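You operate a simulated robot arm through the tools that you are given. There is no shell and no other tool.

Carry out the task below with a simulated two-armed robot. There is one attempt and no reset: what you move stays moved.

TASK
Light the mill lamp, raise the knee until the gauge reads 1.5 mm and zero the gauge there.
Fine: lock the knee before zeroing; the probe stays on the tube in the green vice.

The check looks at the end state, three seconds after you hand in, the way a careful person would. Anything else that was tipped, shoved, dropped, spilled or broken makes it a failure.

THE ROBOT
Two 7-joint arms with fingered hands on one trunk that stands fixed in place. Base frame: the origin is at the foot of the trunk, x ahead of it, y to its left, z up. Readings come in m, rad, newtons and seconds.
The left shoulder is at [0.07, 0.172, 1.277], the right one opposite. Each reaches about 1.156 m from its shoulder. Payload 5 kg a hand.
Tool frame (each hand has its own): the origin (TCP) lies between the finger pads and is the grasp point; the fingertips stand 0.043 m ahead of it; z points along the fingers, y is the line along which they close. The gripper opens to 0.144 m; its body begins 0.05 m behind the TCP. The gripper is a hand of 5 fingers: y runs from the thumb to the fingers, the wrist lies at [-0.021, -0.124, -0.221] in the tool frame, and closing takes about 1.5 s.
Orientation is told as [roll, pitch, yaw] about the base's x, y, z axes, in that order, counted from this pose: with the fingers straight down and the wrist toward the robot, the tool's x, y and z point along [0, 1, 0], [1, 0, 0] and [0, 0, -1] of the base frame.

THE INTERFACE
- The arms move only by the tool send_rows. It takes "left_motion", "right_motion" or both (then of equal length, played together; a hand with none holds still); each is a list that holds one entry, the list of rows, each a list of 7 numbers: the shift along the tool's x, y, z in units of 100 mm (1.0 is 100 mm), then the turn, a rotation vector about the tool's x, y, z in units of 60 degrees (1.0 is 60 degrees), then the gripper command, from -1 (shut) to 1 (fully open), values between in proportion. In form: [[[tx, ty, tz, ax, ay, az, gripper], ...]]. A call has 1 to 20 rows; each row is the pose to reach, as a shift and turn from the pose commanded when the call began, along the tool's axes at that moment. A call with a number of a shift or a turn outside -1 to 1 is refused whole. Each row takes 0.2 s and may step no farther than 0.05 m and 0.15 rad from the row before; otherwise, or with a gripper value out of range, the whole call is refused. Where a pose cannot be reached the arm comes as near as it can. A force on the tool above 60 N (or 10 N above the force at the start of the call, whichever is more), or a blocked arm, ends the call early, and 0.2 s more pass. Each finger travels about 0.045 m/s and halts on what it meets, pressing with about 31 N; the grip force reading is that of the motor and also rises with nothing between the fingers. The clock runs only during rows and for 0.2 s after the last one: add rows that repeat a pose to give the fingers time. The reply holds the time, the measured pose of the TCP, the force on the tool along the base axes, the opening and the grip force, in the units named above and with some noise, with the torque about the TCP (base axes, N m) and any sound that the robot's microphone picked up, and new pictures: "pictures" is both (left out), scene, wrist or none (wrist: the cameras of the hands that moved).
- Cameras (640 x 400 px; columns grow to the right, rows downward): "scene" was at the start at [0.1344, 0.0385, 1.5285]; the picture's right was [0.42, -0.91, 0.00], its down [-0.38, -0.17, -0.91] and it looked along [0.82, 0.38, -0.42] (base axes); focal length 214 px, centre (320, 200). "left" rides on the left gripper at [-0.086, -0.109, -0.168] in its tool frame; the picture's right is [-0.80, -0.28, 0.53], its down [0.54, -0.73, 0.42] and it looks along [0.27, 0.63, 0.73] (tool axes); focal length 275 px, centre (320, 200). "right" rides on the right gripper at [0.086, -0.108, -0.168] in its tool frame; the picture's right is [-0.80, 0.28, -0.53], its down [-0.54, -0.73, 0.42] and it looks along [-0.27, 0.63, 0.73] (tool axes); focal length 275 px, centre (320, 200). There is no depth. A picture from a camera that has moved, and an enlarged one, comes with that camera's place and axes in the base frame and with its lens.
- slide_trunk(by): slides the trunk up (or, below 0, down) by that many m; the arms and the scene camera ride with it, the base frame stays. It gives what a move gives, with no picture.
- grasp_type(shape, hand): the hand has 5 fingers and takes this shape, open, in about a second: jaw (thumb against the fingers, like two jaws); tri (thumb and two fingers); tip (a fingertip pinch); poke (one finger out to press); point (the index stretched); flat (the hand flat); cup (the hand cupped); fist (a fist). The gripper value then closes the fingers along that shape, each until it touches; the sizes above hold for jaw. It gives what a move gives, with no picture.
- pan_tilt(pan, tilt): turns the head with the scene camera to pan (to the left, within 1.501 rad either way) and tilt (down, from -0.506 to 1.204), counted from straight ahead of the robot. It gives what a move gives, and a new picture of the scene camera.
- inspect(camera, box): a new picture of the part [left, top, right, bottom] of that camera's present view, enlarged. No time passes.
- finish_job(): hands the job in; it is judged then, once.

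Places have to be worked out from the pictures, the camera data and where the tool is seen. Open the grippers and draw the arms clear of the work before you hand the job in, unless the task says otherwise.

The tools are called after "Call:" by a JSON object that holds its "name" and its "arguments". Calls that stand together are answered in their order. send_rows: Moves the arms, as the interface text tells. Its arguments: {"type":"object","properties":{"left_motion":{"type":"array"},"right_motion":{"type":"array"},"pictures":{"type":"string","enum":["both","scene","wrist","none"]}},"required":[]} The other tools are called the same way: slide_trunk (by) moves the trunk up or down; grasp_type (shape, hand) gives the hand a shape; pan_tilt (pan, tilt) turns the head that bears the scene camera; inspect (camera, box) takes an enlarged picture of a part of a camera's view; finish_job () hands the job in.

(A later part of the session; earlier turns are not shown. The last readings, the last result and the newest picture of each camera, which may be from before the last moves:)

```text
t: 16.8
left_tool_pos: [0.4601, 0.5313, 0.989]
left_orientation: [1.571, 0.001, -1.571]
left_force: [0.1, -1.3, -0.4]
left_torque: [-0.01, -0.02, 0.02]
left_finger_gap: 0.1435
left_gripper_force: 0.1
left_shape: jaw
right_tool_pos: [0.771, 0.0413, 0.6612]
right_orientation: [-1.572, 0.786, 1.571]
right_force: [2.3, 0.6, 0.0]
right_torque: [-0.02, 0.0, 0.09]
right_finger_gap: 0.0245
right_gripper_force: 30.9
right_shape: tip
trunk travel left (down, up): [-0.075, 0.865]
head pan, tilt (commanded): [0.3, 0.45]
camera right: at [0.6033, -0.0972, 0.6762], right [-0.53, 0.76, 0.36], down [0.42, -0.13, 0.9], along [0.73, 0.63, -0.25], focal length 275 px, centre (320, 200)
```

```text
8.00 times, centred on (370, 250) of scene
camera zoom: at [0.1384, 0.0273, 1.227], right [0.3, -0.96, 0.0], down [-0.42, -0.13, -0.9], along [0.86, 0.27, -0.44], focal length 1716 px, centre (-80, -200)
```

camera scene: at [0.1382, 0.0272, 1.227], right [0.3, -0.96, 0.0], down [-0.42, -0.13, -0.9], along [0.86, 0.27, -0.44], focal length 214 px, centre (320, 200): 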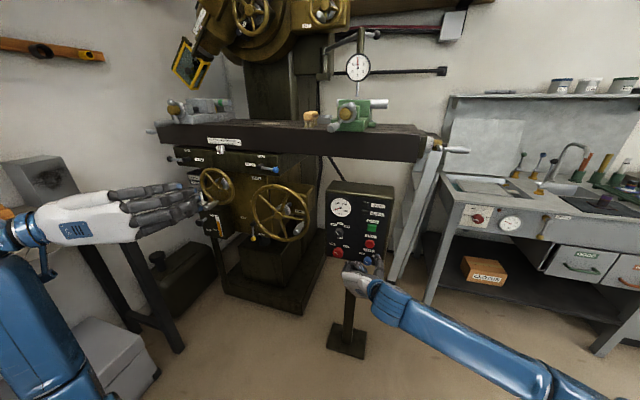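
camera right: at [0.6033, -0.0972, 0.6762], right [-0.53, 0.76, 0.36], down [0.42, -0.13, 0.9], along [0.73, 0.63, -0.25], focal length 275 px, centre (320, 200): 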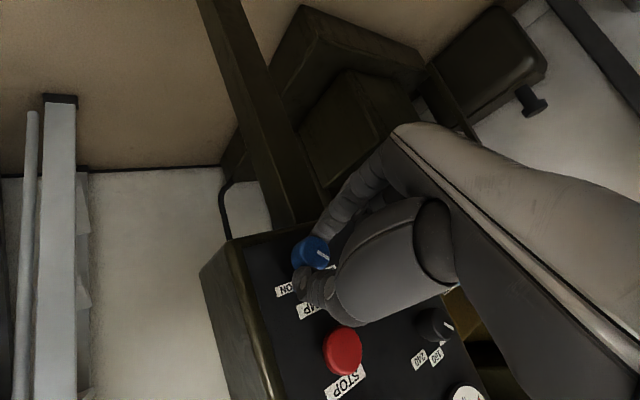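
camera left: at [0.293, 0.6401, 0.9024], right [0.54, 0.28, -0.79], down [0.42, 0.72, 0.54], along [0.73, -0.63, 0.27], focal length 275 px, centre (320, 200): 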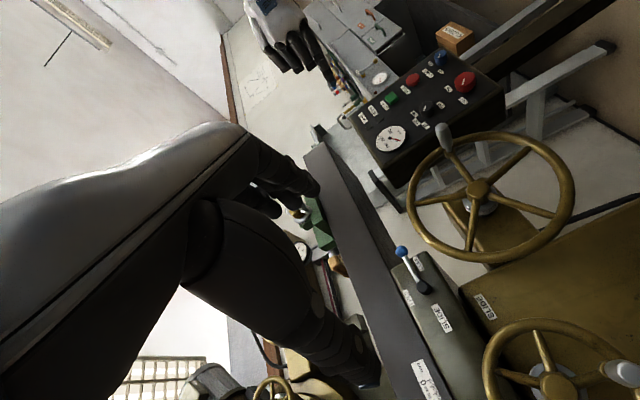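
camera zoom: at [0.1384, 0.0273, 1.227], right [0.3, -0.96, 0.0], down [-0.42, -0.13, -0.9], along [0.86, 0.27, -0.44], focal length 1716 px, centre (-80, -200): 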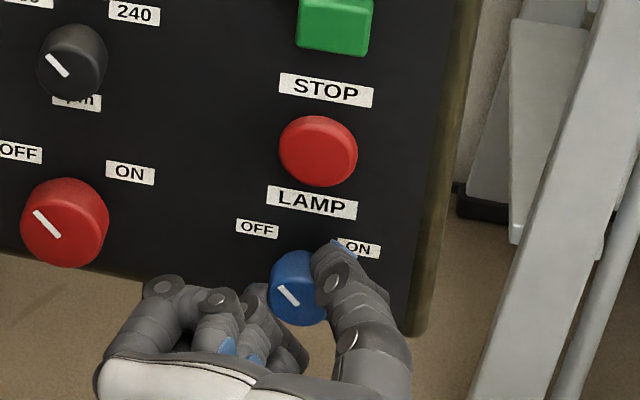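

Grip holds at 24.5 mm gap with 31 N, so the knob is pinched. Now I rotate clockwise 60° about the finger axis.

Call:
{"name": "send_rows", "arguments": {"right_motion": [[[0, 0, 0, 0, 0, 0.125, -1], [0, 0, 0, 0, 0, 0.25, -1], [0, 0, 0, 0, 0, 0.375, -1], [0, 0, 0, 0, 0, 0.5, -1], [0, 0, 0, 0, 0, 0.625, -1], [0, 0, 0, 0, 0, 0.75, -1], [0, 0, 0, 0, 0, 0.875, -1], [0, 0, 0, 0, 0, 1.0, -1]]], "pictures": "both"}}

Call:
{"name": "inspect", "arguments": {"camera": "scene", "box": [340, 225, 400, 275]}}

```text
t: 18.6
left_tool_pos: [0.4615, 0.5296, 0.9887]
left_orientation: [1.57, -0.002, -1.572]
left_force: [-0.6, -0.3, 0.0]
left_torque: [-0.01, 0.01, 0.01]
left_finger_gap: 0.1436
left_gripper_force: 0.1
left_shape: jaw
right_tool_pos: [0.77, 0.0404, 0.6593]
right_orientation: [-1.569, -0.261, 1.569]
right_force: [-6.4, -10.0, -10.5]
right_torque: [-0.11, 0.38, -0.48]
right_finger_gap: 0.0243
right_gripper_force: 31.0
right_shape: tip
trunk travel left (down, up): [-0.075, 0.865]
head pan, tilt (commanded): [0.3, 0.45]
camera scene: at [0.1387, 0.0267, 1.2269], right [0.3, -0.96, 0.0], down [-0.42, -0.13, -0.9], along [0.86, 0.27, -0.44], focal length 214 px, centre (320, 200)
camera right: at [0.6031, -0.0428, 0.5477], right [-0.53, 0.07, 0.84], down [0.42, -0.84, 0.33], along [0.73, 0.54, 0.42], focal length 275 px, centre (320, 200)
```

scene: 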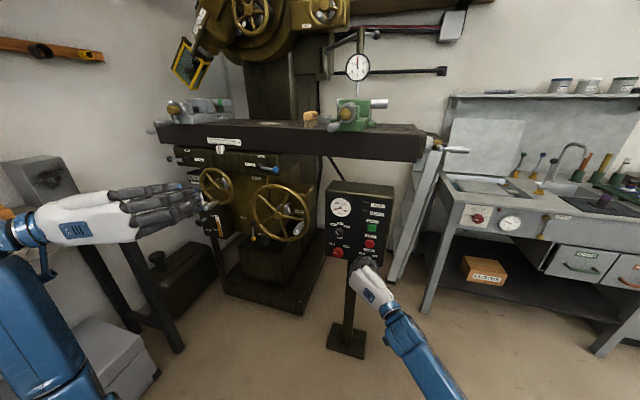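
right: 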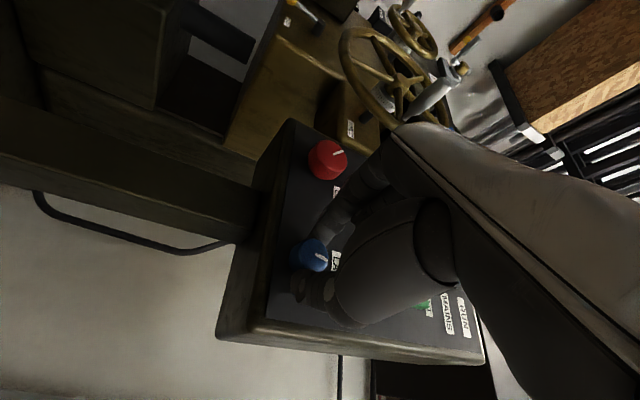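

```text
8.00 times, centred on (370, 250) of scene
camera zoom: at [0.1387, 0.0267, 1.2269], right [0.3, -0.96, 0.0], down [-0.42, -0.13, -0.9], along [0.86, 0.27, -0.44], focal length 1716 px, centre (-80, -200)
```

zoom: 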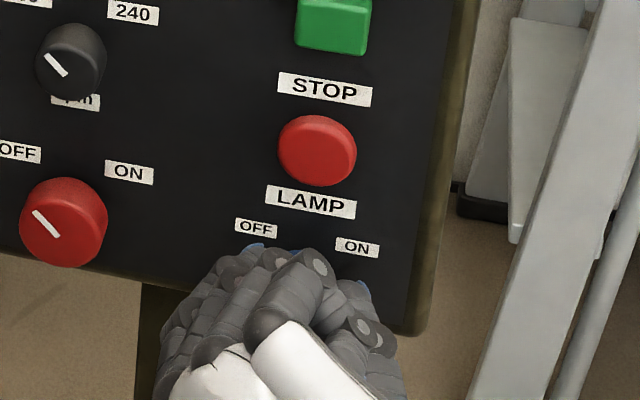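

The knob turned with the hand (mark fixed relative to the fingers). I continue 30° more toward ON.

Call:
{"name": "send_rows", "arguments": {"right_motion": [[[0, 0, 0, 0, 0, 0.125, -1], [0, 0, 0, 0, 0, 0.25, -1], [0, 0, 0, 0, 0, 0.375, -1], [0, 0, 0, 0, 0, 0.5, -1]]], "pictures": "both"}}

Call:
{"name": "inspect", "arguments": {"camera": "right", "box": [240, 180, 400, 340]}}

```text
t: 19.6
left_tool_pos: [0.4604, 0.531, 0.9882]
left_orientation: [1.568, -0.001, -1.572]
left_force: [-0.3, 0.7, -0.8]
left_torque: [0.03, 0.03, 0.03]
left_finger_gap: 0.1438
left_gripper_force: 0.0
left_shape: jaw
right_tool_pos: [0.7692, 0.0401, 0.659]
right_orientation: [-1.566, -0.786, 1.567]
right_force: [-8.0, -8.3, -17.0]
right_torque: [-0.08, 0.75, -0.47]
right_finger_gap: 0.024
right_gripper_force: 31.3
right_shape: tip
trunk travel left (down, up): [-0.075, 0.865]
head pan, tilt (commanded): [0.3, 0.45]
camera scene: at [0.1392, 0.027, 1.2268], right [0.3, -0.96, 0.0], down [-0.42, -0.13, -0.9], along [0.86, 0.27, -0.44], focal length 214 px, centre (320, 200)
camera right: at [0.6031, 0.0246, 0.5213], right [-0.53, -0.36, 0.76], down [0.42, -0.9, -0.13], along [0.73, 0.25, 0.63], focal length 275 px, centre (320, 200)
```

scene: 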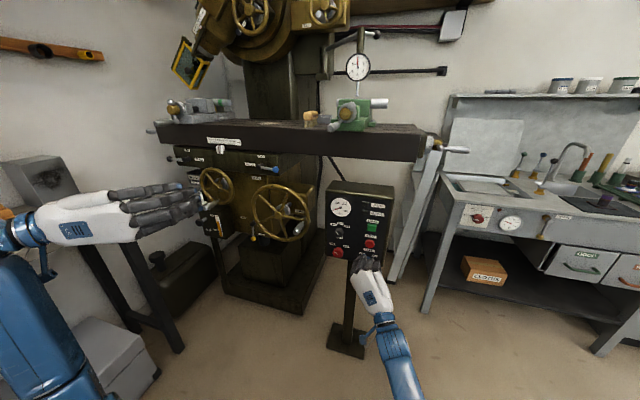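
right: 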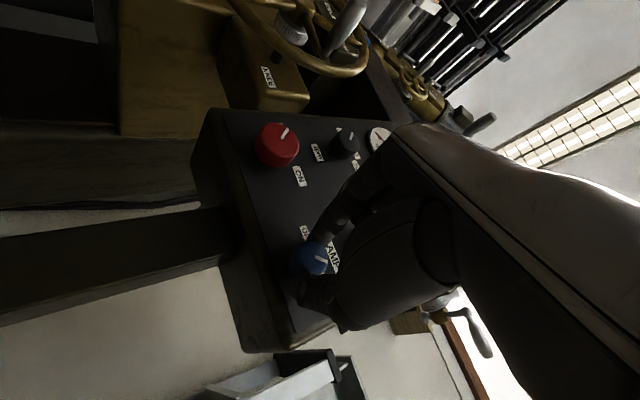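

```text
2.50 times, centred on (320, 260) of right
camera zoom: at [0.6031, 0.0246, 0.5213], right [-0.53, -0.36, 0.76], down [0.42, -0.9, -0.13], along [0.73, 0.25, 0.63], focal length 688 px, centre (320, 50)
```

zoom: 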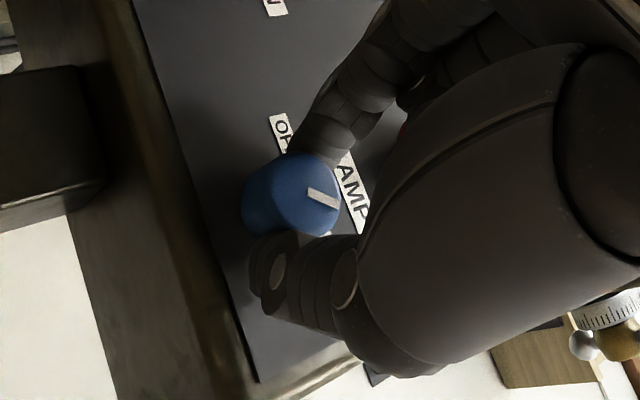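

By the wrist view the knob's mark now points 45° to the upper right, toward ON. I open the pinch and back straight off.

Call:
{"name": "send_rows", "arguments": {"right_motion": [[[0, 0, 0, 0, 0, 0, -0.5], [0, 0, 0, 0, 0, 0, 0], [0, 0, 0, 0, 0, 0, 0], [0, 0, -0.2, 0, 0, 0, 0], [0, 0, -0.4, 0, 0, 0, 0], [0, 0, -0.6, 0, 0, 0, 0], [0, 0, -0.8, 0, 0, 0, 0], [0, 0, -1, 0, 0, 0, 0]]], "pictures": "both"}}

Call:
{"name": "inspect", "arguments": {"camera": "scene", "box": [325, 180, 395, 270]}}

```text
t: 21.6
left_tool_pos: [0.4583, 0.5325, 0.9875]
left_orientation: [1.573, -0.001, -1.57]
left_force: [-1.6, 0.8, -0.3]
left_torque: [-0.04, -0.03, -0.11]
left_finger_gap: 0.1435
left_gripper_force: 0.1
left_shape: jaw
right_tool_pos: [0.6954, 0.0273, 0.7061]
right_orientation: [-1.696, -0.747, 1.654]
right_force: [-1.5, 0.6, 0.5]
right_torque: [-0.02, 0.07, -0.16]
right_finger_gap: 0.0718
right_gripper_force: 0.1
right_shape: tip
trunk travel left (down, up): [-0.075, 0.865]
head pan, tilt (commanded): [0.3, 0.45]
stopped in row 8 (right hand): the arm was blocked; the commanded pose is now the measured one
camera scene: at [0.1361, 0.0273, 1.2254], right [0.3, -0.95, 0.0], down [-0.41, -0.13, -0.9], along [0.86, 0.27, -0.43], focal length 214 px, centre (320, 200)
camera right: at [0.5424, 0.0078, 0.5537], right [-0.6, -0.34, 0.72], down [0.43, -0.9, -0.06], along [0.67, 0.27, 0.69], focal length 275 px, centre (320, 200)
```

scene: 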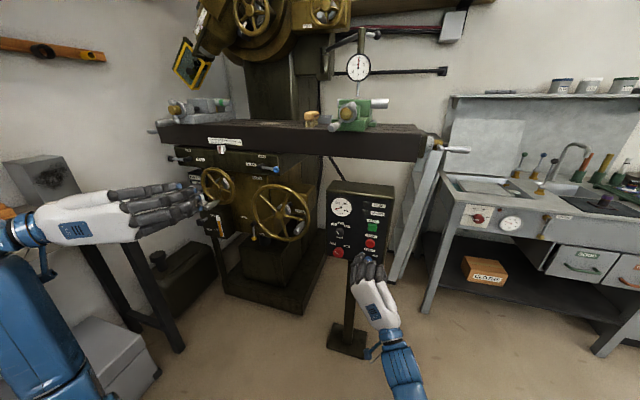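
right: 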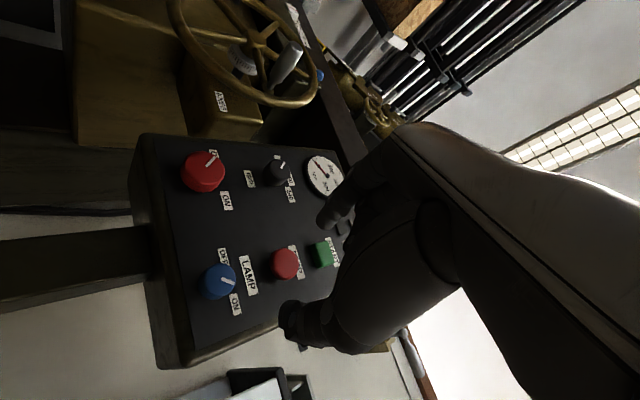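

```text
4.44 times, centred on (360, 225) of scene
camera zoom: at [0.1361, 0.0273, 1.2254], right [0.3, -0.95, 0.0], down [-0.41, -0.13, -0.9], along [0.86, 0.27, -0.43], focal length 953 px, centre (142, 89)
```

zoom: 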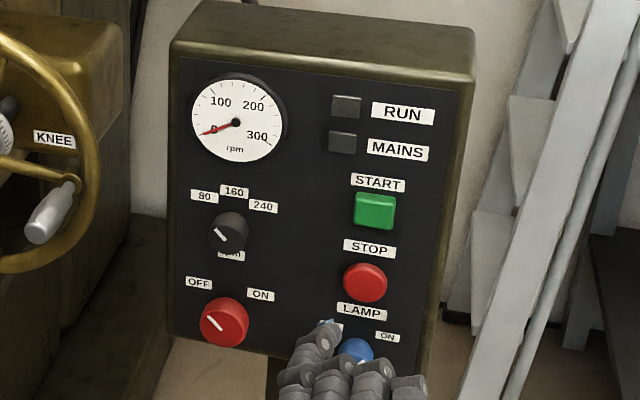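

The retreat met a joint limit near the end but the hand is clear of the knob. I check the knob position in the wrist view.

Call:
{"name": "inspect", "arguments": {"camera": "right", "box": [160, 140, 300, 340]}}

Call:
{"name": "pan_tilt", "arguments": {"pan": 0.2, "tilt": -0.2}}

```text
2.00 times, centred on (230, 240) of right
camera zoom: at [0.5424, 0.0078, 0.5537], right [-0.6, -0.34, 0.72], down [0.43, -0.9, -0.06], along [0.67, 0.27, 0.69], focal length 551 px, centre (500, 120)
```

zoom: 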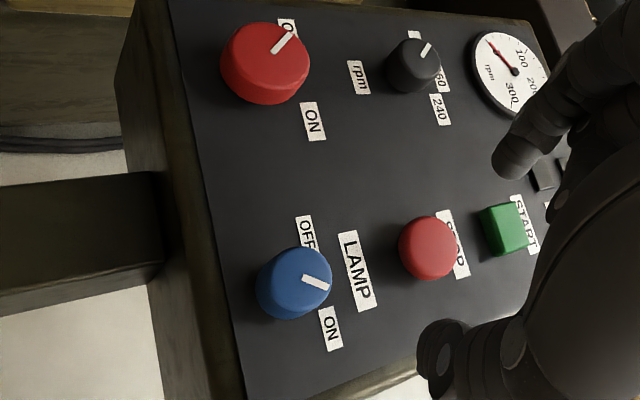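

```text
t: 22.6
left_tool_pos: [0.464, 0.528, 0.9891]
left_orientation: [1.566, 0.004, -1.569]
left_force: [-0.6, -0.4, -0.2]
left_torque: [0.02, 0.0, -0.02]
left_finger_gap: 0.1437
left_gripper_force: 0.0
left_shape: jaw
right_tool_pos: [0.6977, 0.0264, 0.7027]
right_orientation: [-1.686, -0.752, 1.645]
right_force: [1.1, 0.5, -0.3]
right_torque: [-0.02, 0.02, -0.02]
right_finger_gap: 0.0722
right_gripper_force: 0.2
right_shape: tip
trunk travel left (down, up): [-0.075, 0.865]
head pan, tilt (commanded): [0.201, -0.201]
camera scene: at [0.1356, 0.0122, 1.2854], right [0.2, -0.98, 0.0], down [0.19, 0.04, -0.98], along [0.96, 0.19, 0.2], focal length 214 px, centre (320, 200)
```

scene: 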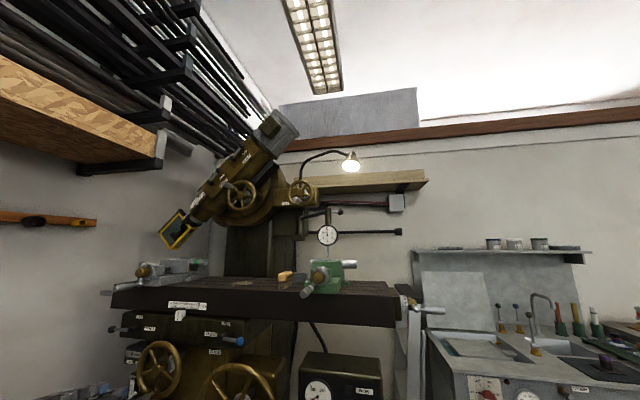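

The lamp at the upper middle appears lit (bright). I enlarge it and the gauge to confirm.

Call:
{"name": "inspect", "arguments": {"camera": "scene", "box": [290, 140, 390, 200]}}

Call:
{"name": "inspect", "arguments": {"camera": "scene", "box": [295, 205, 365, 300]}}

```text
6.40 times, centred on (340, 170) of scene
camera zoom: at [0.1356, 0.0122, 1.2854], right [0.2, -0.98, 0.0], down [0.19, 0.04, -0.98], along [0.96, 0.19, 0.2], focal length 1373 px, centre (192, 392)
```

zoom: 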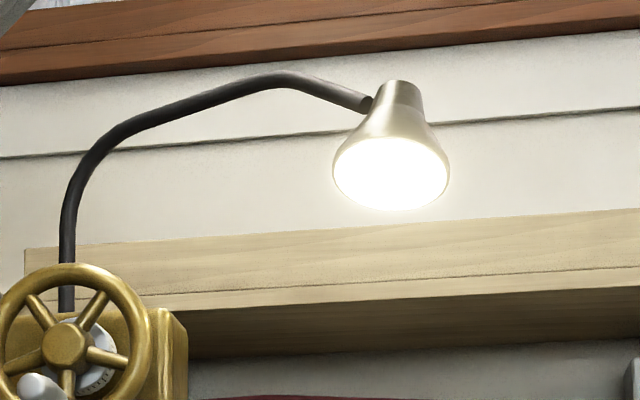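

```text
4.21 times, centred on (330, 252) of scene
camera zoom: at [0.1356, 0.0122, 1.2854], right [0.2, -0.98, 0.0], down [0.19, 0.04, -0.98], along [0.96, 0.19, 0.2], focal length 903 px, centre (278, -21)
```

zoom: 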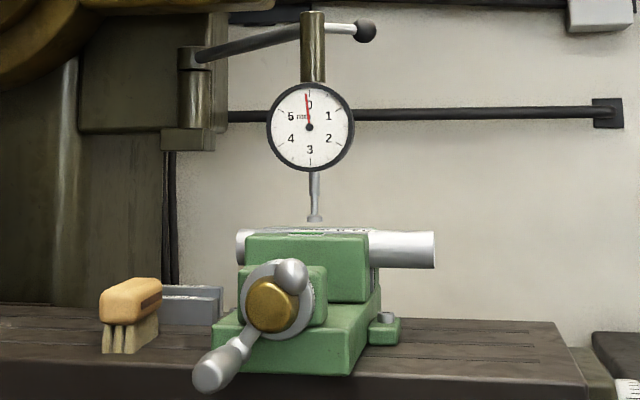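

The lamp is lit, but the probe tip (z≈1.227) stands about 9 mm above the tube top (z≈1.219), so the knee needs about 10–11 mm of travel. I park the right hand out of the way to the upper right, and turn the head back toward the knee.

Call:
{"name": "send_rows", "arguments": {"right_motion": [[[-0.16, 0, -0.05, 0, 0, -0.125, 0], [-0.33, 0, -0.1, 0, 0, -0.25, 0], [-0.5, 0, -0.1, 0, 0, -0.375, 0], [-0.66, 0, -0.1, 0, 0, -0.5, 0], [-0.83, 0, -0.1, 0, 0, -0.625, 0], [-1, 0, -0.1, 0, 0, -0.75, 0]]], "pictures": "none"}}

Call:
{"name": "pan_tilt", "arguments": {"pan": 0.5, "tilt": 0.5}}

```text
t: 24.0
left_tool_pos: [0.46, 0.5308, 0.9885]
left_orientation: [1.57, -0.001, -1.571]
left_force: [0.6, 1.1, 0.8]
left_torque: [0.01, -0.03, -0.03]
left_finger_gap: 0.1439
left_gripper_force: 0.1
left_shape: jaw
right_tool_pos: [0.6778, -0.0382, 0.7758]
right_orientation: [-1.654, 0.03, 1.565]
right_force: [0.0, -0.7, 0.3]
right_torque: [0.02, -0.02, 0.0]
right_finger_gap: 0.0719
right_gripper_force: 0.0
right_shape: tip
trunk travel left (down, up): [-0.075, 0.865]
head pan, tilt (commanded): [0.201, -0.201]
```

```text
t: 25.1
left_tool_pos: [0.4591, 0.5312, 0.988]
left_orientation: [1.57, -0.001, -1.571]
left_force: [0.0, -0.3, 0.5]
left_torque: [0.01, 0.02, 0.01]
left_finger_gap: 0.1439
left_gripper_force: 0.1
left_shape: jaw
right_tool_pos: [0.6803, -0.0386, 0.7761]
right_orientation: [-1.655, 0.028, 1.567]
right_force: [0.1, 0.9, 0.0]
right_torque: [0.0, -0.03, -0.02]
right_finger_gap: 0.072
right_gripper_force: 0.2
right_shape: tip
trunk travel left (down, up): [-0.075, 0.865]
head pan, tilt (commanded): [0.499, 0.499]
camera scene: at [0.1303, 0.0435, 1.2226], right [0.48, -0.88, 0.0], down [-0.42, -0.23, -0.88], along [0.77, 0.42, -0.48], focal length 214 px, centre (320, 200)
```

scene: 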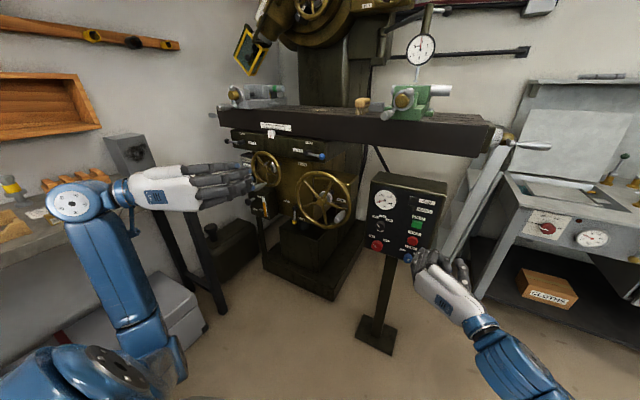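

Right hand is parked clear. I bring the left hand down and forward for a close look at the knee lock lever and its labels.

Call:
{"name": "send_rows", "arguments": {"left_motion": [[[-0.33, 0, 0.17, 0, 0, 0, 1], [-0.66, 0, 0.33, 0, 0, 0, 1], [-1, 0, 0.5, 0, 0, 0, 1]]], "pictures": "none"}}

Call:
{"name": "send_rows", "arguments": {"left_motion": [[[-0.33, 0, 0.17, 0, 0, 0, 1], [-0.66, 0, 0.33, 0, 0, 0, 1], [-1, 0, 0.5, 0, 0, 0, 1]]], "pictures": "both"}}

```text
t: 25.9
left_tool_pos: [0.5106, 0.5308, 0.8887]
left_orientation: [1.571, 0.001, -1.569]
left_force: [-0.3, 0.1, -0.5]
left_torque: [0.03, 0.05, 0.01]
left_finger_gap: 0.1438
left_gripper_force: 0.0
left_shape: jaw
right_tool_pos: [0.6791, -0.0384, 0.7755]
right_orientation: [-1.651, 0.027, 1.566]
right_force: [0.0, 0.6, -0.1]
right_torque: [-0.01, 0.02, 0.0]
right_finger_gap: 0.0717
right_gripper_force: 0.1
right_shape: tip
trunk travel left (down, up): [-0.075, 0.865]
head pan, tilt (commanded): [0.499, 0.499]
```

```text
t: 26.7
left_tool_pos: [0.5617, 0.5309, 0.787]
left_orientation: [1.572, 0.001, -1.571]
left_force: [-1.1, 0.1, -0.2]
left_torque: [-0.03, 0.01, 0.01]
left_finger_gap: 0.1436
left_gripper_force: 0.2
left_shape: jaw
right_tool_pos: [0.6795, -0.0372, 0.7749]
right_orientation: [-1.651, 0.027, 1.567]
right_force: [-0.8, -0.1, 0.1]
right_torque: [-0.01, 0.01, -0.01]
right_finger_gap: 0.0717
right_gripper_force: 0.0
right_shape: tip
trunk travel left (down, up): [-0.075, 0.865]
head pan, tilt (commanded): [0.499, 0.499]
camera scene: at [0.1305, 0.0438, 1.2226], right [0.48, -0.88, 0.0], down [-0.42, -0.23, -0.88], along [0.77, 0.42, -0.48], focal length 214 px, centre (320, 200)
camera left: at [0.3937, 0.6399, 0.7016], right [0.53, 0.28, -0.8], down [0.42, 0.73, 0.54], along [0.73, -0.63, 0.27], focal length 275 px, centre (320, 200)
```

scene: 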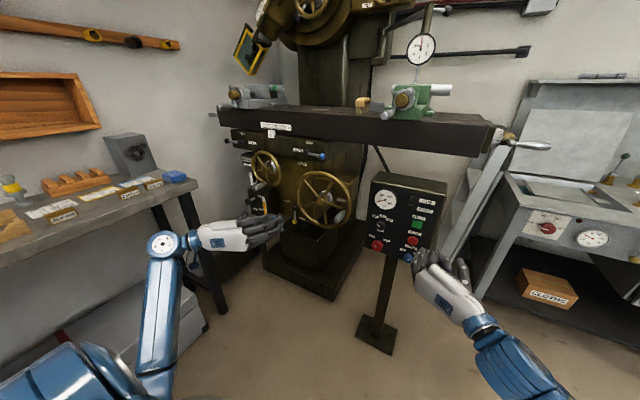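
left: 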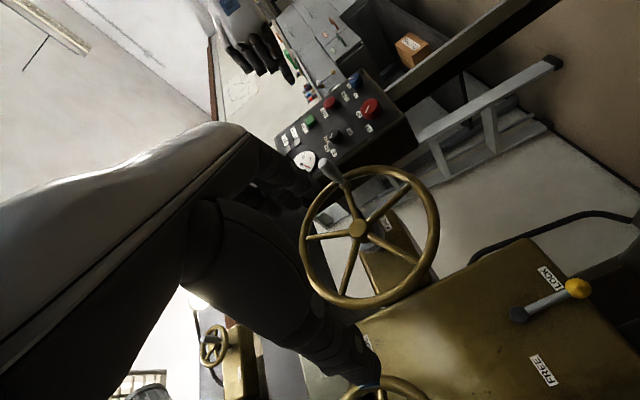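

Call:
{"name": "inspect", "arguments": {"camera": "left", "box": [480, 240, 640, 400]}}

Call:
{"name": "inspect", "arguments": {"camera": "left", "box": [280, 140, 480, 320]}}

```text
2.50 times, centred on (560, 320) of left
camera zoom: at [0.3937, 0.6399, 0.7016], right [0.53, 0.28, -0.8], down [0.42, 0.73, 0.54], along [0.73, -0.63, 0.27], focal length 688 px, centre (-280, -100)
```

zoom: 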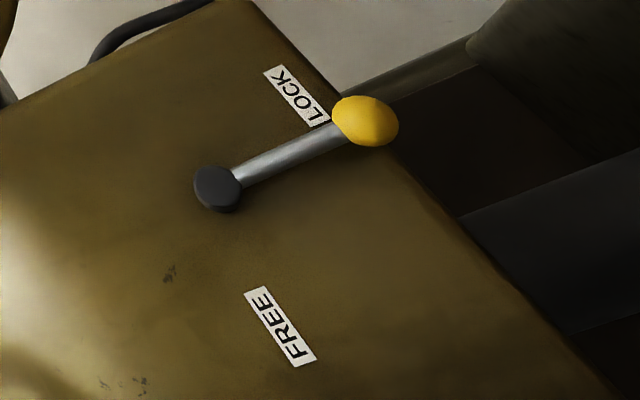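

```text
2.22 times, centred on (380, 230) of left
camera zoom: at [0.3937, 0.6399, 0.7016], right [0.53, 0.28, -0.8], down [0.42, 0.73, 0.54], along [0.73, -0.63, 0.27], focal length 612 px, centre (187, 133)
```

zoom: 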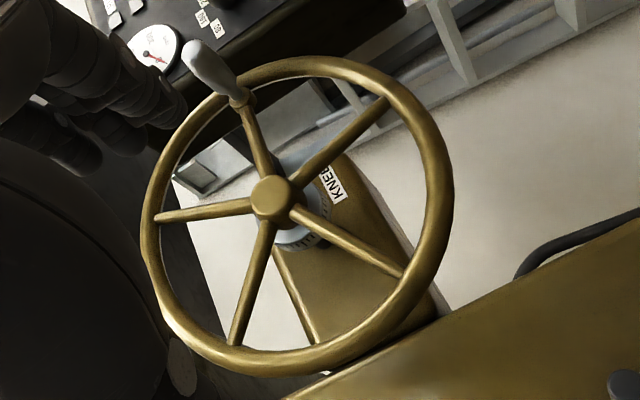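

The lever stands straight down with LOCK just below-right and FREE to the left, so the knee is locked now; FREE should be a quarter turn clockwise (knob to the left). I set the left hand to a fingertip pinch and go in front of the yellow knob at about [0.865, 0.593, 0.598].

Call:
{"name": "grasp_type", "arguments": {"shape": "tip", "hand": "left"}}

Call:
{"name": "send_rows", "arguments": {"left_motion": [[[-0.24, -0.08, 0.15, 0, 0, 0, 0.6], [-0.47, -0.15, 0.3, 0, 0, 0, 0.2], [-0.71, -0.23, 0.45, 0, 0, 0, -0.1], [-0.945, -0.31, 0.6, 0, 0, 0, -0.1]]], "pictures": "none"}}

Call:
{"name": "send_rows", "arguments": {"left_motion": [[[-0.24, -0.08, 0.2, 0, 0, 0, -0.1], [-0.47, -0.15, 0.4, 0, 0, 0, -0.1], [-0.71, -0.23, 0.6, 0, 0, 0, -0.1], [-0.945, -0.31, 0.8, 0, 0, 0, -0.1]]], "pictures": "both"}}

```text
t: 27.6
left_tool_pos: [0.5599, 0.5308, 0.7886]
left_orientation: [1.57, 0.0, -1.57]
left_force: [1.1, 0.3, 0.4]
left_torque: [0.05, -0.02, 0.01]
left_finger_gap: 0.1437
left_gripper_force: 0.1
left_shape: tip
right_tool_pos: [0.6793, -0.0394, 0.776]
right_orientation: [-1.656, 0.029, 1.565]
right_force: [-0.4, -0.4, 1.1]
right_torque: [-0.01, 0.02, -0.03]
right_finger_gap: 0.0718
right_gripper_force: 0.0
right_shape: tip
trunk travel left (down, up): [-0.075, 0.865]
head pan, tilt (commanded): [0.499, 0.499]
```

```text
t: 28.6
left_tool_pos: [0.6212, 0.5611, 0.6932]
left_orientation: [1.57, 0.0, -1.571]
left_force: [-0.2, 0.5, -0.3]
left_torque: [-0.03, 0.0, -0.01]
left_finger_gap: 0.0654
left_gripper_force: 0.1
left_shape: tip
right_tool_pos: [0.6787, -0.0388, 0.7758]
right_orientation: [-1.651, 0.027, 1.566]
right_force: [0.0, -0.6, -0.5]
right_torque: [0.0, 0.03, -0.01]
right_finger_gap: 0.0717
right_gripper_force: 0.1
right_shape: tip
trunk travel left (down, up): [-0.075, 0.865]
head pan, tilt (commanded): [0.499, 0.499]
```

```text
t: 29.6
left_tool_pos: [0.7009, 0.5923, 0.5994]
left_orientation: [1.571, 0.001, -1.571]
left_force: [0.0, -0.4, -1.0]
left_torque: [0.02, -0.04, 0.0]
left_finger_gap: 0.0657
left_gripper_force: 0.2
left_shape: tip
right_tool_pos: [0.6791, -0.0383, 0.7754]
right_orientation: [-1.653, 0.028, 1.565]
right_force: [0.0, 0.2, 0.0]
right_torque: [0.02, 0.0, 0.02]
right_finger_gap: 0.0718
right_gripper_force: 0.0
right_shape: tip
trunk travel left (down, up): [-0.075, 0.865]
head pan, tilt (commanded): [0.499, 0.499]
camera scene: at [0.1307, 0.0438, 1.2225], right [0.48, -0.88, 0.0], down [-0.42, -0.23, -0.88], along [0.77, 0.42, -0.48], focal length 214 px, centre (320, 200)
camera left: at [0.5336, 0.7018, 0.5123], right [0.53, 0.28, -0.8], down [0.42, 0.73, 0.54], along [0.73, -0.63, 0.27], focal length 275 px, centre (320, 200)
```

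scene: 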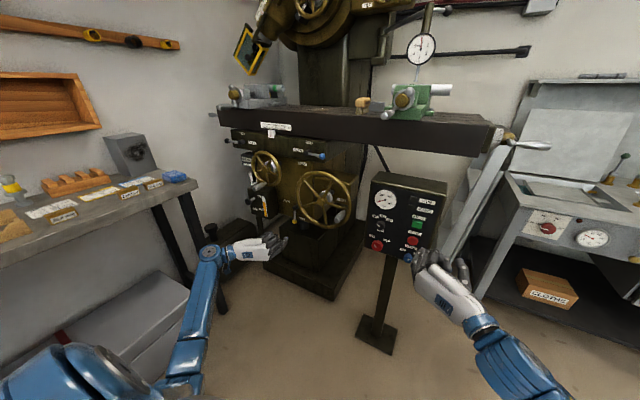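
left: 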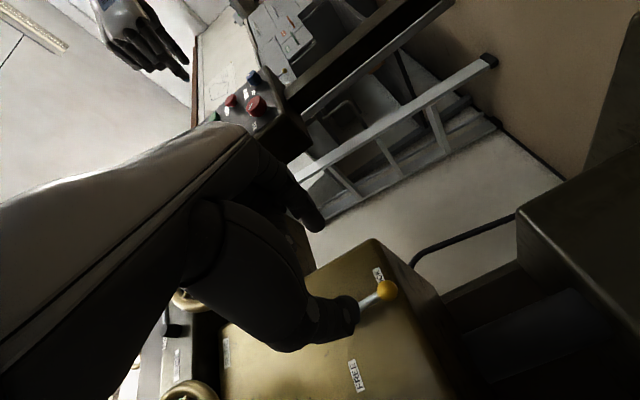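

Knob re-measured at about [0.865, 0.596, 0.597], in line with the hand. I advance 100 mm and check again.

Call:
{"name": "send_rows", "arguments": {"left_motion": [[[-0.01, -0.01, 0.25, 0, 0, 0, -0.1], [-0.02, -0.02, 0.5, 0, 0, 0, -0.1], [-0.02, -0.03, 0.75, 0, 0, 0, -0.1], [-0.02, -0.03, 1, 0, 0, 0, -0.1]]], "pictures": "both"}}

Call:
{"name": "inspect", "arguments": {"camera": "left", "box": [240, 180, 440, 360]}}

Call:
{"name": "inspect", "arguments": {"camera": "scene", "box": [230, 140, 370, 280]}}

```text
t: 30.6
left_tool_pos: [0.8007, 0.5977, 0.5975]
left_orientation: [1.572, 0.001, -1.571]
left_force: [0.4, 0.3, 0.2]
left_torque: [-0.02, 0.03, 0.01]
left_finger_gap: 0.0655
left_gripper_force: 0.1
left_shape: tip
right_tool_pos: [0.6789, -0.0385, 0.7752]
right_orientation: [-1.652, 0.029, 1.565]
right_force: [-0.3, 0.6, -0.8]
right_torque: [0.02, -0.01, 0.01]
right_finger_gap: 0.0719
right_gripper_force: 0.0
right_shape: tip
trunk travel left (down, up): [-0.075, 0.865]
head pan, tilt (commanded): [0.499, 0.499]
camera scene: at [0.1306, 0.0435, 1.2225], right [0.48, -0.88, 0.0], down [-0.42, -0.23, -0.88], along [0.77, 0.42, -0.48], focal length 214 px, centre (320, 200)
camera left: at [0.6332, 0.705, 0.5113], right [0.53, 0.28, -0.8], down [0.42, 0.73, 0.54], along [0.73, -0.63, 0.27], focal length 275 px, centre (320, 200)
```

scene: 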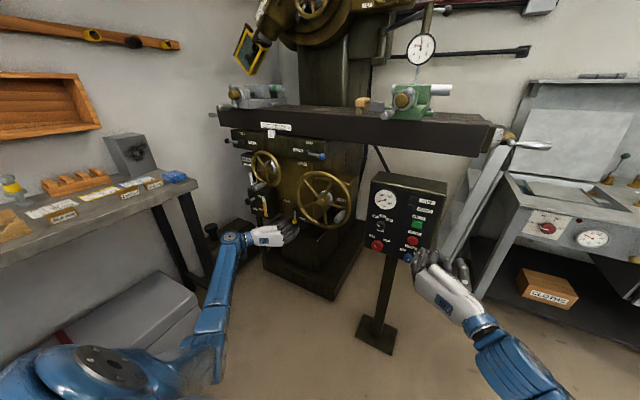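
left: 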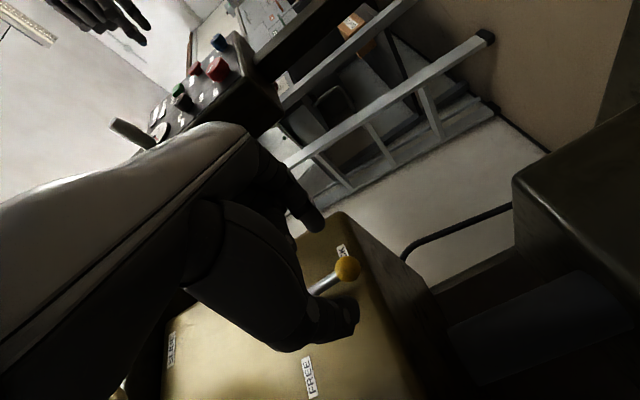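

```text
2.22 times, centred on (340, 270) of left
camera zoom: at [0.6332, 0.705, 0.5113], right [0.53, 0.28, -0.8], down [0.42, 0.73, 0.54], along [0.73, -0.63, 0.27], focal length 612 px, centre (276, 44)
```

zoom: 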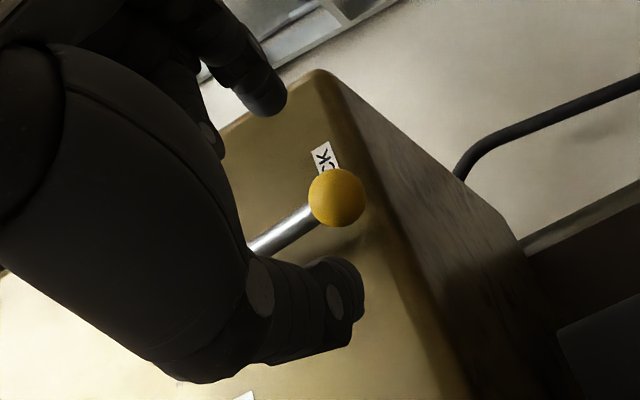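

```text
2.86 times, centred on (300, 210) of scene
camera zoom: at [0.1306, 0.0435, 1.2225], right [0.48, -0.88, 0.0], down [-0.42, -0.23, -0.88], along [0.77, 0.42, -0.48], focal length 613 px, centre (377, 171)
```

zoom: 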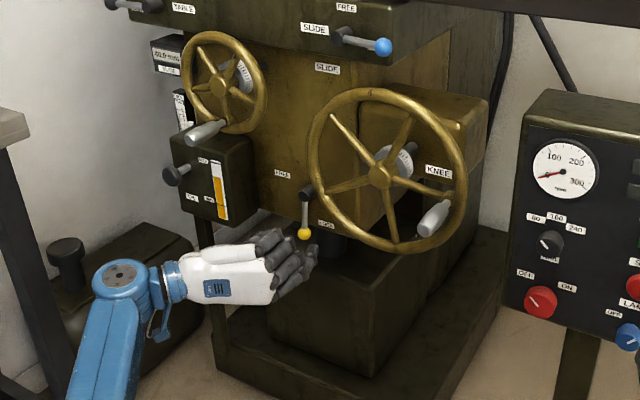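

The knob (dia ≈24 mm) is centred between the fingertips at y≈0.595, z≈0.596. I advance 35 mm more and close the pinch.

Call:
{"name": "send_rows", "arguments": {"left_motion": [[[-0.01, 0.01, 0.18, 0, 0, 0, -0.1], [-0.01, 0.02, 0.35, 0, 0, 0, -0.1], [-0.01, 0.02, 0.35, 0, 0, 0, -0.5], [-0.01, 0.02, 0.35, 0, 0, 0, -1], [-0.01, 0.02, 0.35, 0, 0, 0, -1], [-0.01, 0.02, 0.35, 0, 0, 0, -1]]], "pictures": "wrist"}}

Call:
{"name": "inspect", "arguments": {"camera": "left", "box": [240, 180, 440, 360]}}

Call:
{"name": "inspect", "arguments": {"camera": "scene", "box": [260, 190, 330, 250]}}

```text
t: 32.0
left_tool_pos: [0.8268, 0.595, 0.5961]
left_orientation: [1.568, -0.002, -1.571]
left_force: [-2.1, 0.4, -0.2]
left_torque: [0.0, -0.02, 0.0]
left_finger_gap: 0.0157
left_gripper_force: 31.4
left_shape: tip
left hand out of reach, approached as far as the arm can: row 2, 3, 4, 5, 6
right_tool_pos: [0.6788, -0.0384, 0.7758]
right_orientation: [-1.655, 0.029, 1.564]
right_force: [-1.5, -0.6, 0.4]
right_torque: [0.01, 0.03, 0.03]
right_finger_gap: 0.0717
right_gripper_force: 0.0
right_shape: tip
trunk travel left (down, up): [-0.075, 0.865]
head pan, tilt (commanded): [0.499, 0.499]
camera left: at [0.6594, 0.7037, 0.5101], right [0.53, 0.28, -0.8], down [0.42, 0.73, 0.54], along [0.73, -0.63, 0.27], focal length 275 px, centre (320, 200)
```

left: 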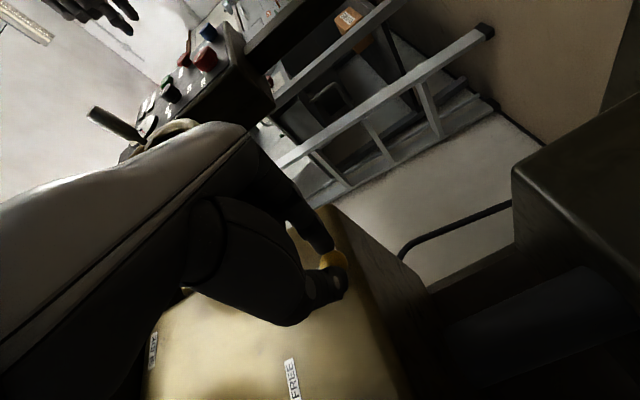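

```text
2.22 times, centred on (340, 270) of left
camera zoom: at [0.6594, 0.7037, 0.5101], right [0.53, 0.28, -0.8], down [0.42, 0.73, 0.54], along [0.73, -0.63, 0.27], focal length 612 px, centre (276, 44)
```

zoom: 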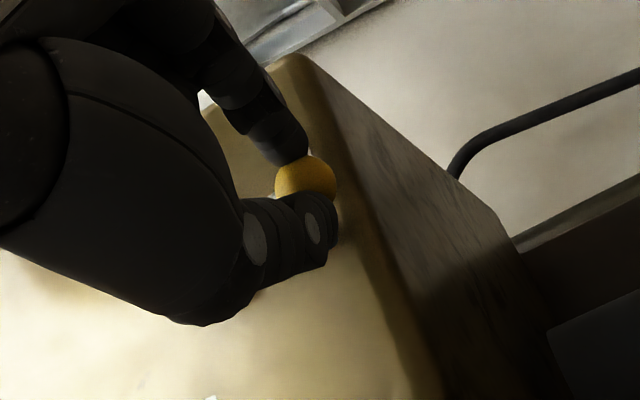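

```text
6.67 times, centred on (295, 220) of scene
camera zoom: at [0.1302, 0.0436, 1.2226], right [0.48, -0.88, 0.0], down [-0.42, -0.23, -0.88], along [0.77, 0.42, -0.48], focal length 1430 px, centre (487, 67)
```

zoom: 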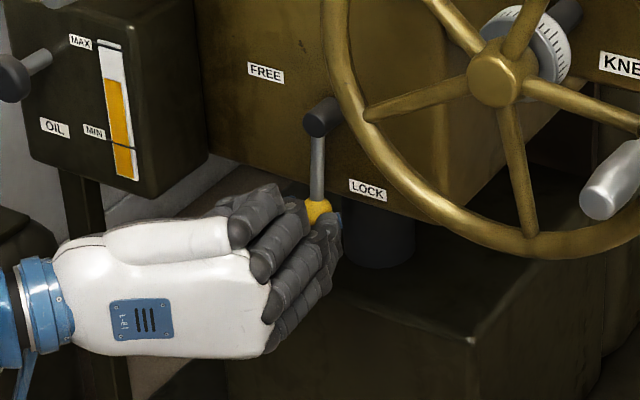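

The knob is pinched (16 mm gap, 31 N) though near the reach limit. I swing the hand as one with the lever 60° clockwise about the pivot at y≈0.598, z≈0.669.

Call:
{"name": "send_rows", "arguments": {"left_motion": [[[0.002, -0.095, 0, 0, 0, 0.125, -1], [0.017, -0.19, 0, 0, 0, 0.25, -1], [0.045, -0.281, 0, 0, 0, 0.375, -1], [0.083, -0.369, 0, 0, 0, 0.5, -1], [0.133, -0.45, 0, 0, 0, 0.625, -1], [0.193, -0.525, 0, 0, 0, 0.75, -1], [0.262, -0.591, 0, 0, 0, 0.875, -1], [0.339, -0.647, 0, 0, 0, 1.0, -1]]], "pictures": "both"}}

Call:
{"name": "inspect", "arguments": {"camera": "scene", "box": [230, 160, 330, 250]}}

```text
t: 33.4
left_tool_pos: [0.8251, 0.6134, 0.6045]
left_orientation: [1.469, 0.524, -1.586]
left_force: [0.8, -0.8, -2.2]
left_torque: [0.1, -0.07, 0.17]
left_finger_gap: 0.0152
left_gripper_force: 30.8
left_shape: tip
left hand out of reach, approached as far as the arm can: row 1, 2, 3, 4, 5, 6, 7
right_tool_pos: [0.6783, -0.0398, 0.7762]
right_orientation: [-1.655, 0.027, 1.563]
right_force: [0.4, -2.2, -0.3]
right_torque: [0.01, -0.09, 0.07]
right_finger_gap: 0.072
right_gripper_force: 0.1
right_shape: tip
trunk travel left (down, up): [-0.075, 0.865]
head pan, tilt (commanded): [0.499, 0.499]
stopped in row 7 (left hand): the force on the tool passed its limit at 81 N (the readings are from after the stop); the commanded pose is now the measured one
camera scene: at [0.1293, 0.0427, 1.2229], right [0.48, -0.88, 0.0], down [-0.42, -0.23, -0.88], along [0.77, 0.42, -0.48], focal length 214 px, centre (320, 200)
camera left: at [0.6506, 0.7444, 0.5983], right [0.46, 0.66, -0.59], down [0.48, 0.37, 0.79], along [0.75, -0.65, -0.15], focal length 275 px, centre (320, 200)
```

scene: 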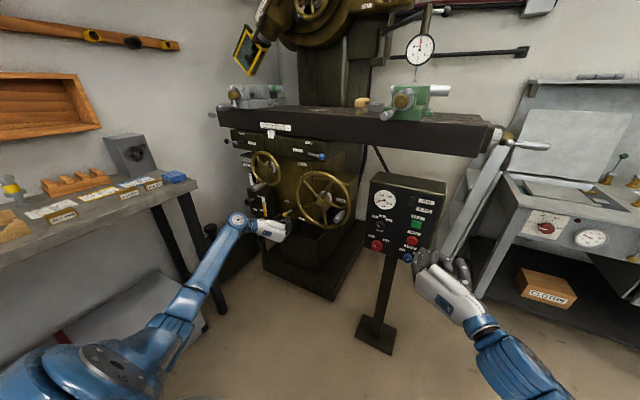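
left: 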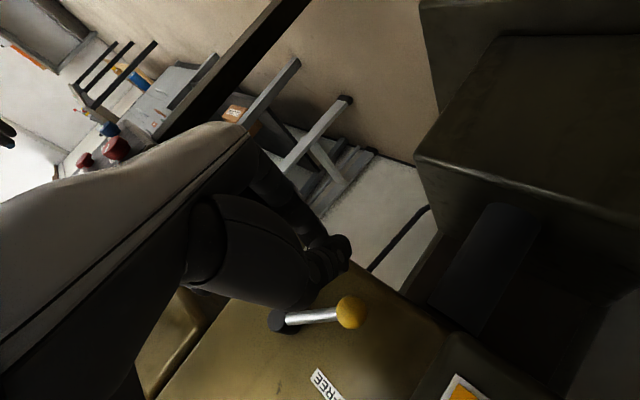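

```text
4.44 times, centred on (280, 205) of scene
camera zoom: at [0.1293, 0.0427, 1.2229], right [0.48, -0.88, 0.0], down [-0.42, -0.23, -0.88], along [0.77, 0.42, -0.48], focal length 953 px, centre (498, 178)
```

zoom: 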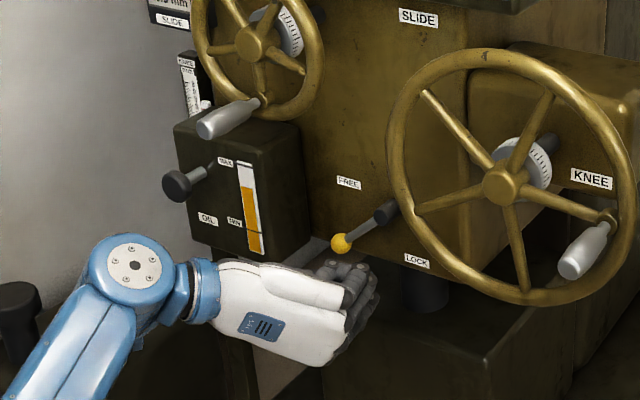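

The lever came about 51° round (knob now ≈ y 0.652, z 0.626) before the knob slipped out at the reach limit. I back off, then turn the hand so the wrist is above, which gives more reach.

Call:
{"name": "send_rows", "arguments": {"left_motion": [[[0, 0, -0.3, 0, 0, 0, -1], [0, 0, -0.6, 0.01, 0.04, 0, -1], [0, 0, -0.9, 0.02, 0.09, 0, -1]]], "pictures": "none"}}

Call:
{"name": "send_rows", "arguments": {"left_motion": [[[0, 0, 0, 0, 0, 0.125, -0.7], [0, 0, 0, 0, 0, 0.25, -0.4], [0, 0, 0, 0, 0, 0.375, -0.1], [0, 0, 0, 0, 0, 0.5, -0.1], [0, 0, 0, 0, 0, 0.625, -0.1], [0, 0, 0, 0, 0, 0.75, -0.1], [0, 0, 0, 0, 0, 0.875, -0.1], [0, 0, 0, 0, 0, 1.0, -0.1]]], "pictures": "both"}}

Call:
{"name": "inspect", "arguments": {"camera": "scene", "box": [230, 160, 330, 250]}}

```text
t: 34.2
left_tool_pos: [0.7746, 0.6172, 0.6132]
left_orientation: [1.51, 0.526, -1.568]
left_force: [-0.5, 0.0, -0.6]
left_torque: [-0.02, -0.03, -0.03]
left_finger_gap: 0.0152
left_gripper_force: 31.0
left_shape: tip
left hand out of reach, approached as far as the arm can: row 2, 3
right_tool_pos: [0.6796, -0.039, 0.7755]
right_orientation: [-1.655, 0.027, 1.563]
right_force: [-0.9, -0.2, 0.6]
right_torque: [0.01, 0.01, -0.03]
right_finger_gap: 0.072
right_gripper_force: 0.1
right_shape: tip
trunk travel left (down, up): [-0.075, 0.865]
head pan, tilt (commanded): [0.499, 0.499]
```

```text
t: 36.0
left_tool_pos: [0.7744, 0.6175, 0.6137]
left_orientation: [-0.106, 1.52, 3.067]
left_force: [-0.1, 0.2, -0.7]
left_torque: [0.01, -0.01, -0.01]
left_finger_gap: 0.0645
left_gripper_force: 0.0
left_shape: tip
right_tool_pos: [0.6794, -0.0399, 0.776]
right_orientation: [-1.656, 0.028, 1.563]
right_force: [-0.7, -0.9, -0.4]
right_torque: [-0.03, -0.02, -0.01]
right_finger_gap: 0.0718
right_gripper_force: 0.0
right_shape: tip
trunk travel left (down, up): [-0.075, 0.865]
head pan, tilt (commanded): [0.499, 0.499]
camera scene: at [0.1303, 0.0435, 1.2225], right [0.48, -0.88, 0.0], down [-0.42, -0.23, -0.88], along [0.77, 0.42, -0.48], focal length 214 px, centre (320, 200)
camera left: at [0.6101, 0.6972, 0.7302], right [0.52, 0.81, 0.26], down [0.48, -0.53, 0.7], along [0.71, -0.24, -0.67], focal length 275 px, centre (320, 200)
```

scene: 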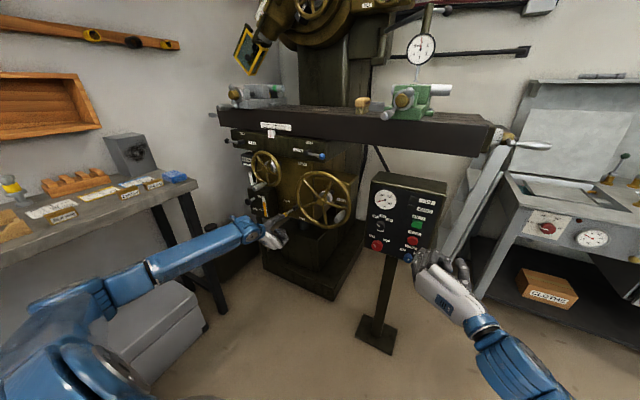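
left: 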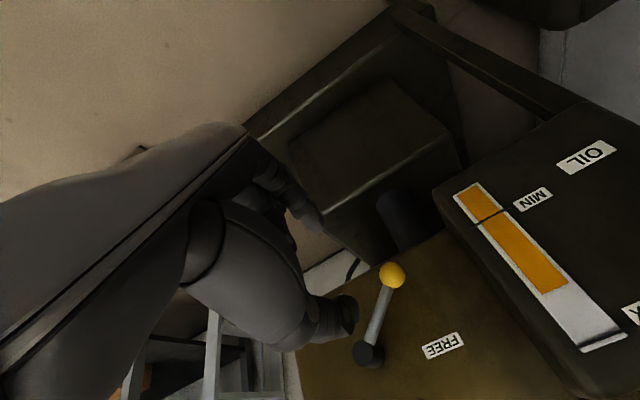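

```text
4.44 times, centred on (280, 205) of scene
camera zoom: at [0.1303, 0.0435, 1.2225], right [0.48, -0.88, 0.0], down [-0.42, -0.23, -0.88], along [0.77, 0.42, -0.48], focal length 953 px, centre (498, 178)
```

zoom: 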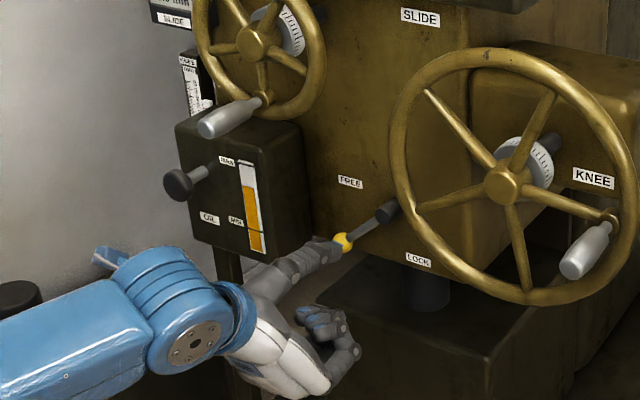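

Now thumb is above and index below; pivot re-measured at y≈0.597, z≈0.670, knob at y≈0.652, z≈0.625. I line up with the knob and go in so the fingers straddle it top and bottom.

Call:
{"name": "send_rows", "arguments": {"left_motion": [[[-0.16, -0.07, 0, 0, 0, 0, -0.1], [-0.324, -0.142, 0, 0, 0, 0, -0.1], [-0.324, -0.142, 0.2, 0, 0, 0, -0.1], [-0.324, -0.142, 0.35, 0, 0, 0, -0.1]]], "pictures": "wrist"}}

Call:
{"name": "inspect", "arguments": {"camera": "left", "box": [240, 180, 440, 360]}}

```text
t: 37.0
left_tool_pos: [0.8091, 0.6498, 0.6255]
left_orientation: [-0.076, 1.517, 3.097]
left_force: [-0.8, 0.2, -0.7]
left_torque: [-0.02, -0.04, -0.06]
left_finger_gap: 0.0643
left_gripper_force: 0.1
left_shape: tip
right_tool_pos: [0.6792, -0.0386, 0.7767]
right_orientation: [-1.655, 0.028, 1.567]
right_force: [0.3, 0.7, -0.7]
right_torque: [-0.01, 0.0, -0.02]
right_finger_gap: 0.0719
right_gripper_force: 0.0
right_shape: tip
trunk travel left (down, up): [-0.075, 0.865]
head pan, tilt (commanded): [0.499, 0.499]
camera left: at [0.6447, 0.7314, 0.742], right [0.52, 0.81, 0.26], down [0.48, -0.53, 0.7], along [0.71, -0.24, -0.67], focal length 275 px, centre (320, 200)
```

left: 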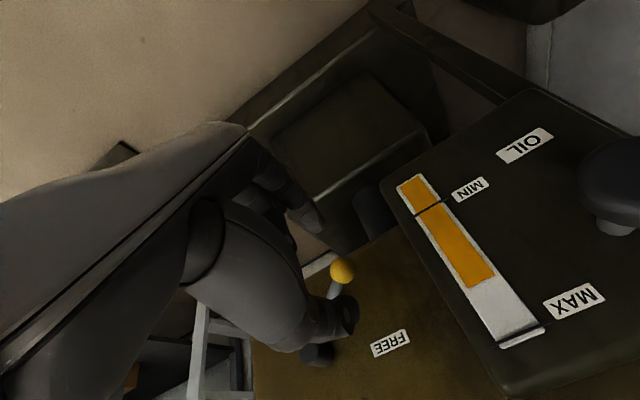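

```text
2.22 times, centred on (340, 270) of left
camera zoom: at [0.6447, 0.7314, 0.742], right [0.52, 0.81, 0.26], down [0.48, -0.53, 0.7], along [0.71, -0.24, -0.67], focal length 612 px, centre (276, 44)
```

zoom: 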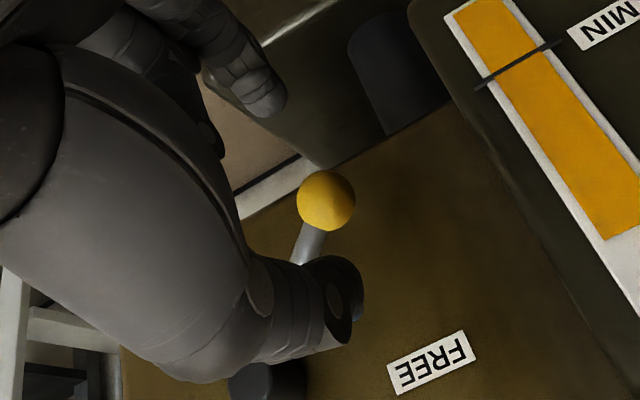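

The knob sits between index (below) and thumb (above). I advance 30 mm, close, and then carry it along the arc up-left to the FREE position.

Call:
{"name": "send_rows", "arguments": {"left_motion": [[[0, 0, 0.15, 0, 0, 0, -0.1], [0, 0, 0.3, 0, 0, 0, -0.1], [0, 0, 0.3, 0, 0, 0, -0.5], [0, 0, 0.3, 0, 0, 0, -1], [0, 0, 0.3, 0, 0, 0, -1], [0, 0, 0.3, 0, 0, 0, -1]]], "pictures": "wrist"}}

Call:
{"name": "inspect", "arguments": {"camera": "left", "box": [240, 180, 440, 360]}}

```text
t: 38.4
left_tool_pos: [0.8398, 0.6516, 0.6231]
left_orientation: [-0.068, 1.518, 3.108]
left_force: [4.3, 1.9, -0.9]
left_torque: [-0.01, 0.01, 0.04]
left_finger_gap: 0.0194
left_gripper_force: 30.7
left_shape: tip
right_tool_pos: [0.6795, -0.0402, 0.7752]
right_orientation: [-1.655, 0.028, 1.564]
right_force: [0.0, -1.0, -0.4]
right_torque: [-0.03, 0.02, 0.01]
right_finger_gap: 0.0717
right_gripper_force: 0.1
right_shape: tip
trunk travel left (down, up): [-0.075, 0.865]
head pan, tilt (commanded): [0.499, 0.499]
camera left: at [0.6751, 0.7321, 0.7402], right [0.52, 0.81, 0.26], down [0.48, -0.53, 0.7], along [0.71, -0.24, -0.67], focal length 275 px, centre (320, 200)
```

left: 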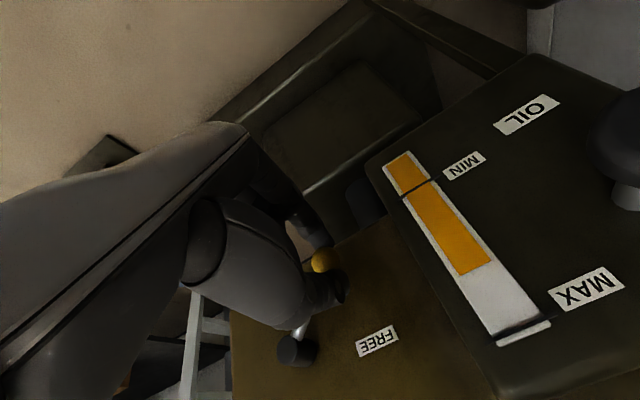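

```text
2.22 times, centred on (340, 270) of left
camera zoom: at [0.6751, 0.7321, 0.7402], right [0.52, 0.81, 0.26], down [0.48, -0.53, 0.7], along [0.71, -0.24, -0.67], focal length 612 px, centre (276, 44)
```

zoom: 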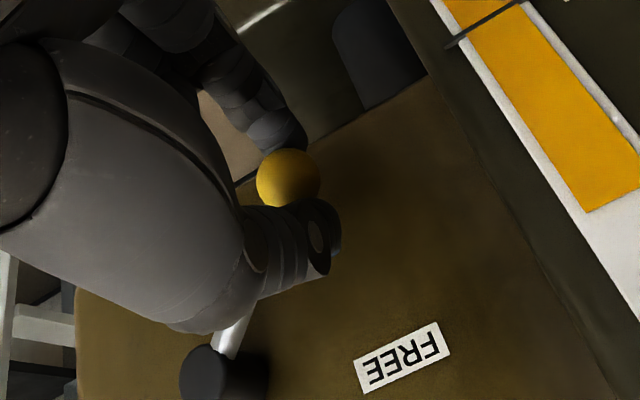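

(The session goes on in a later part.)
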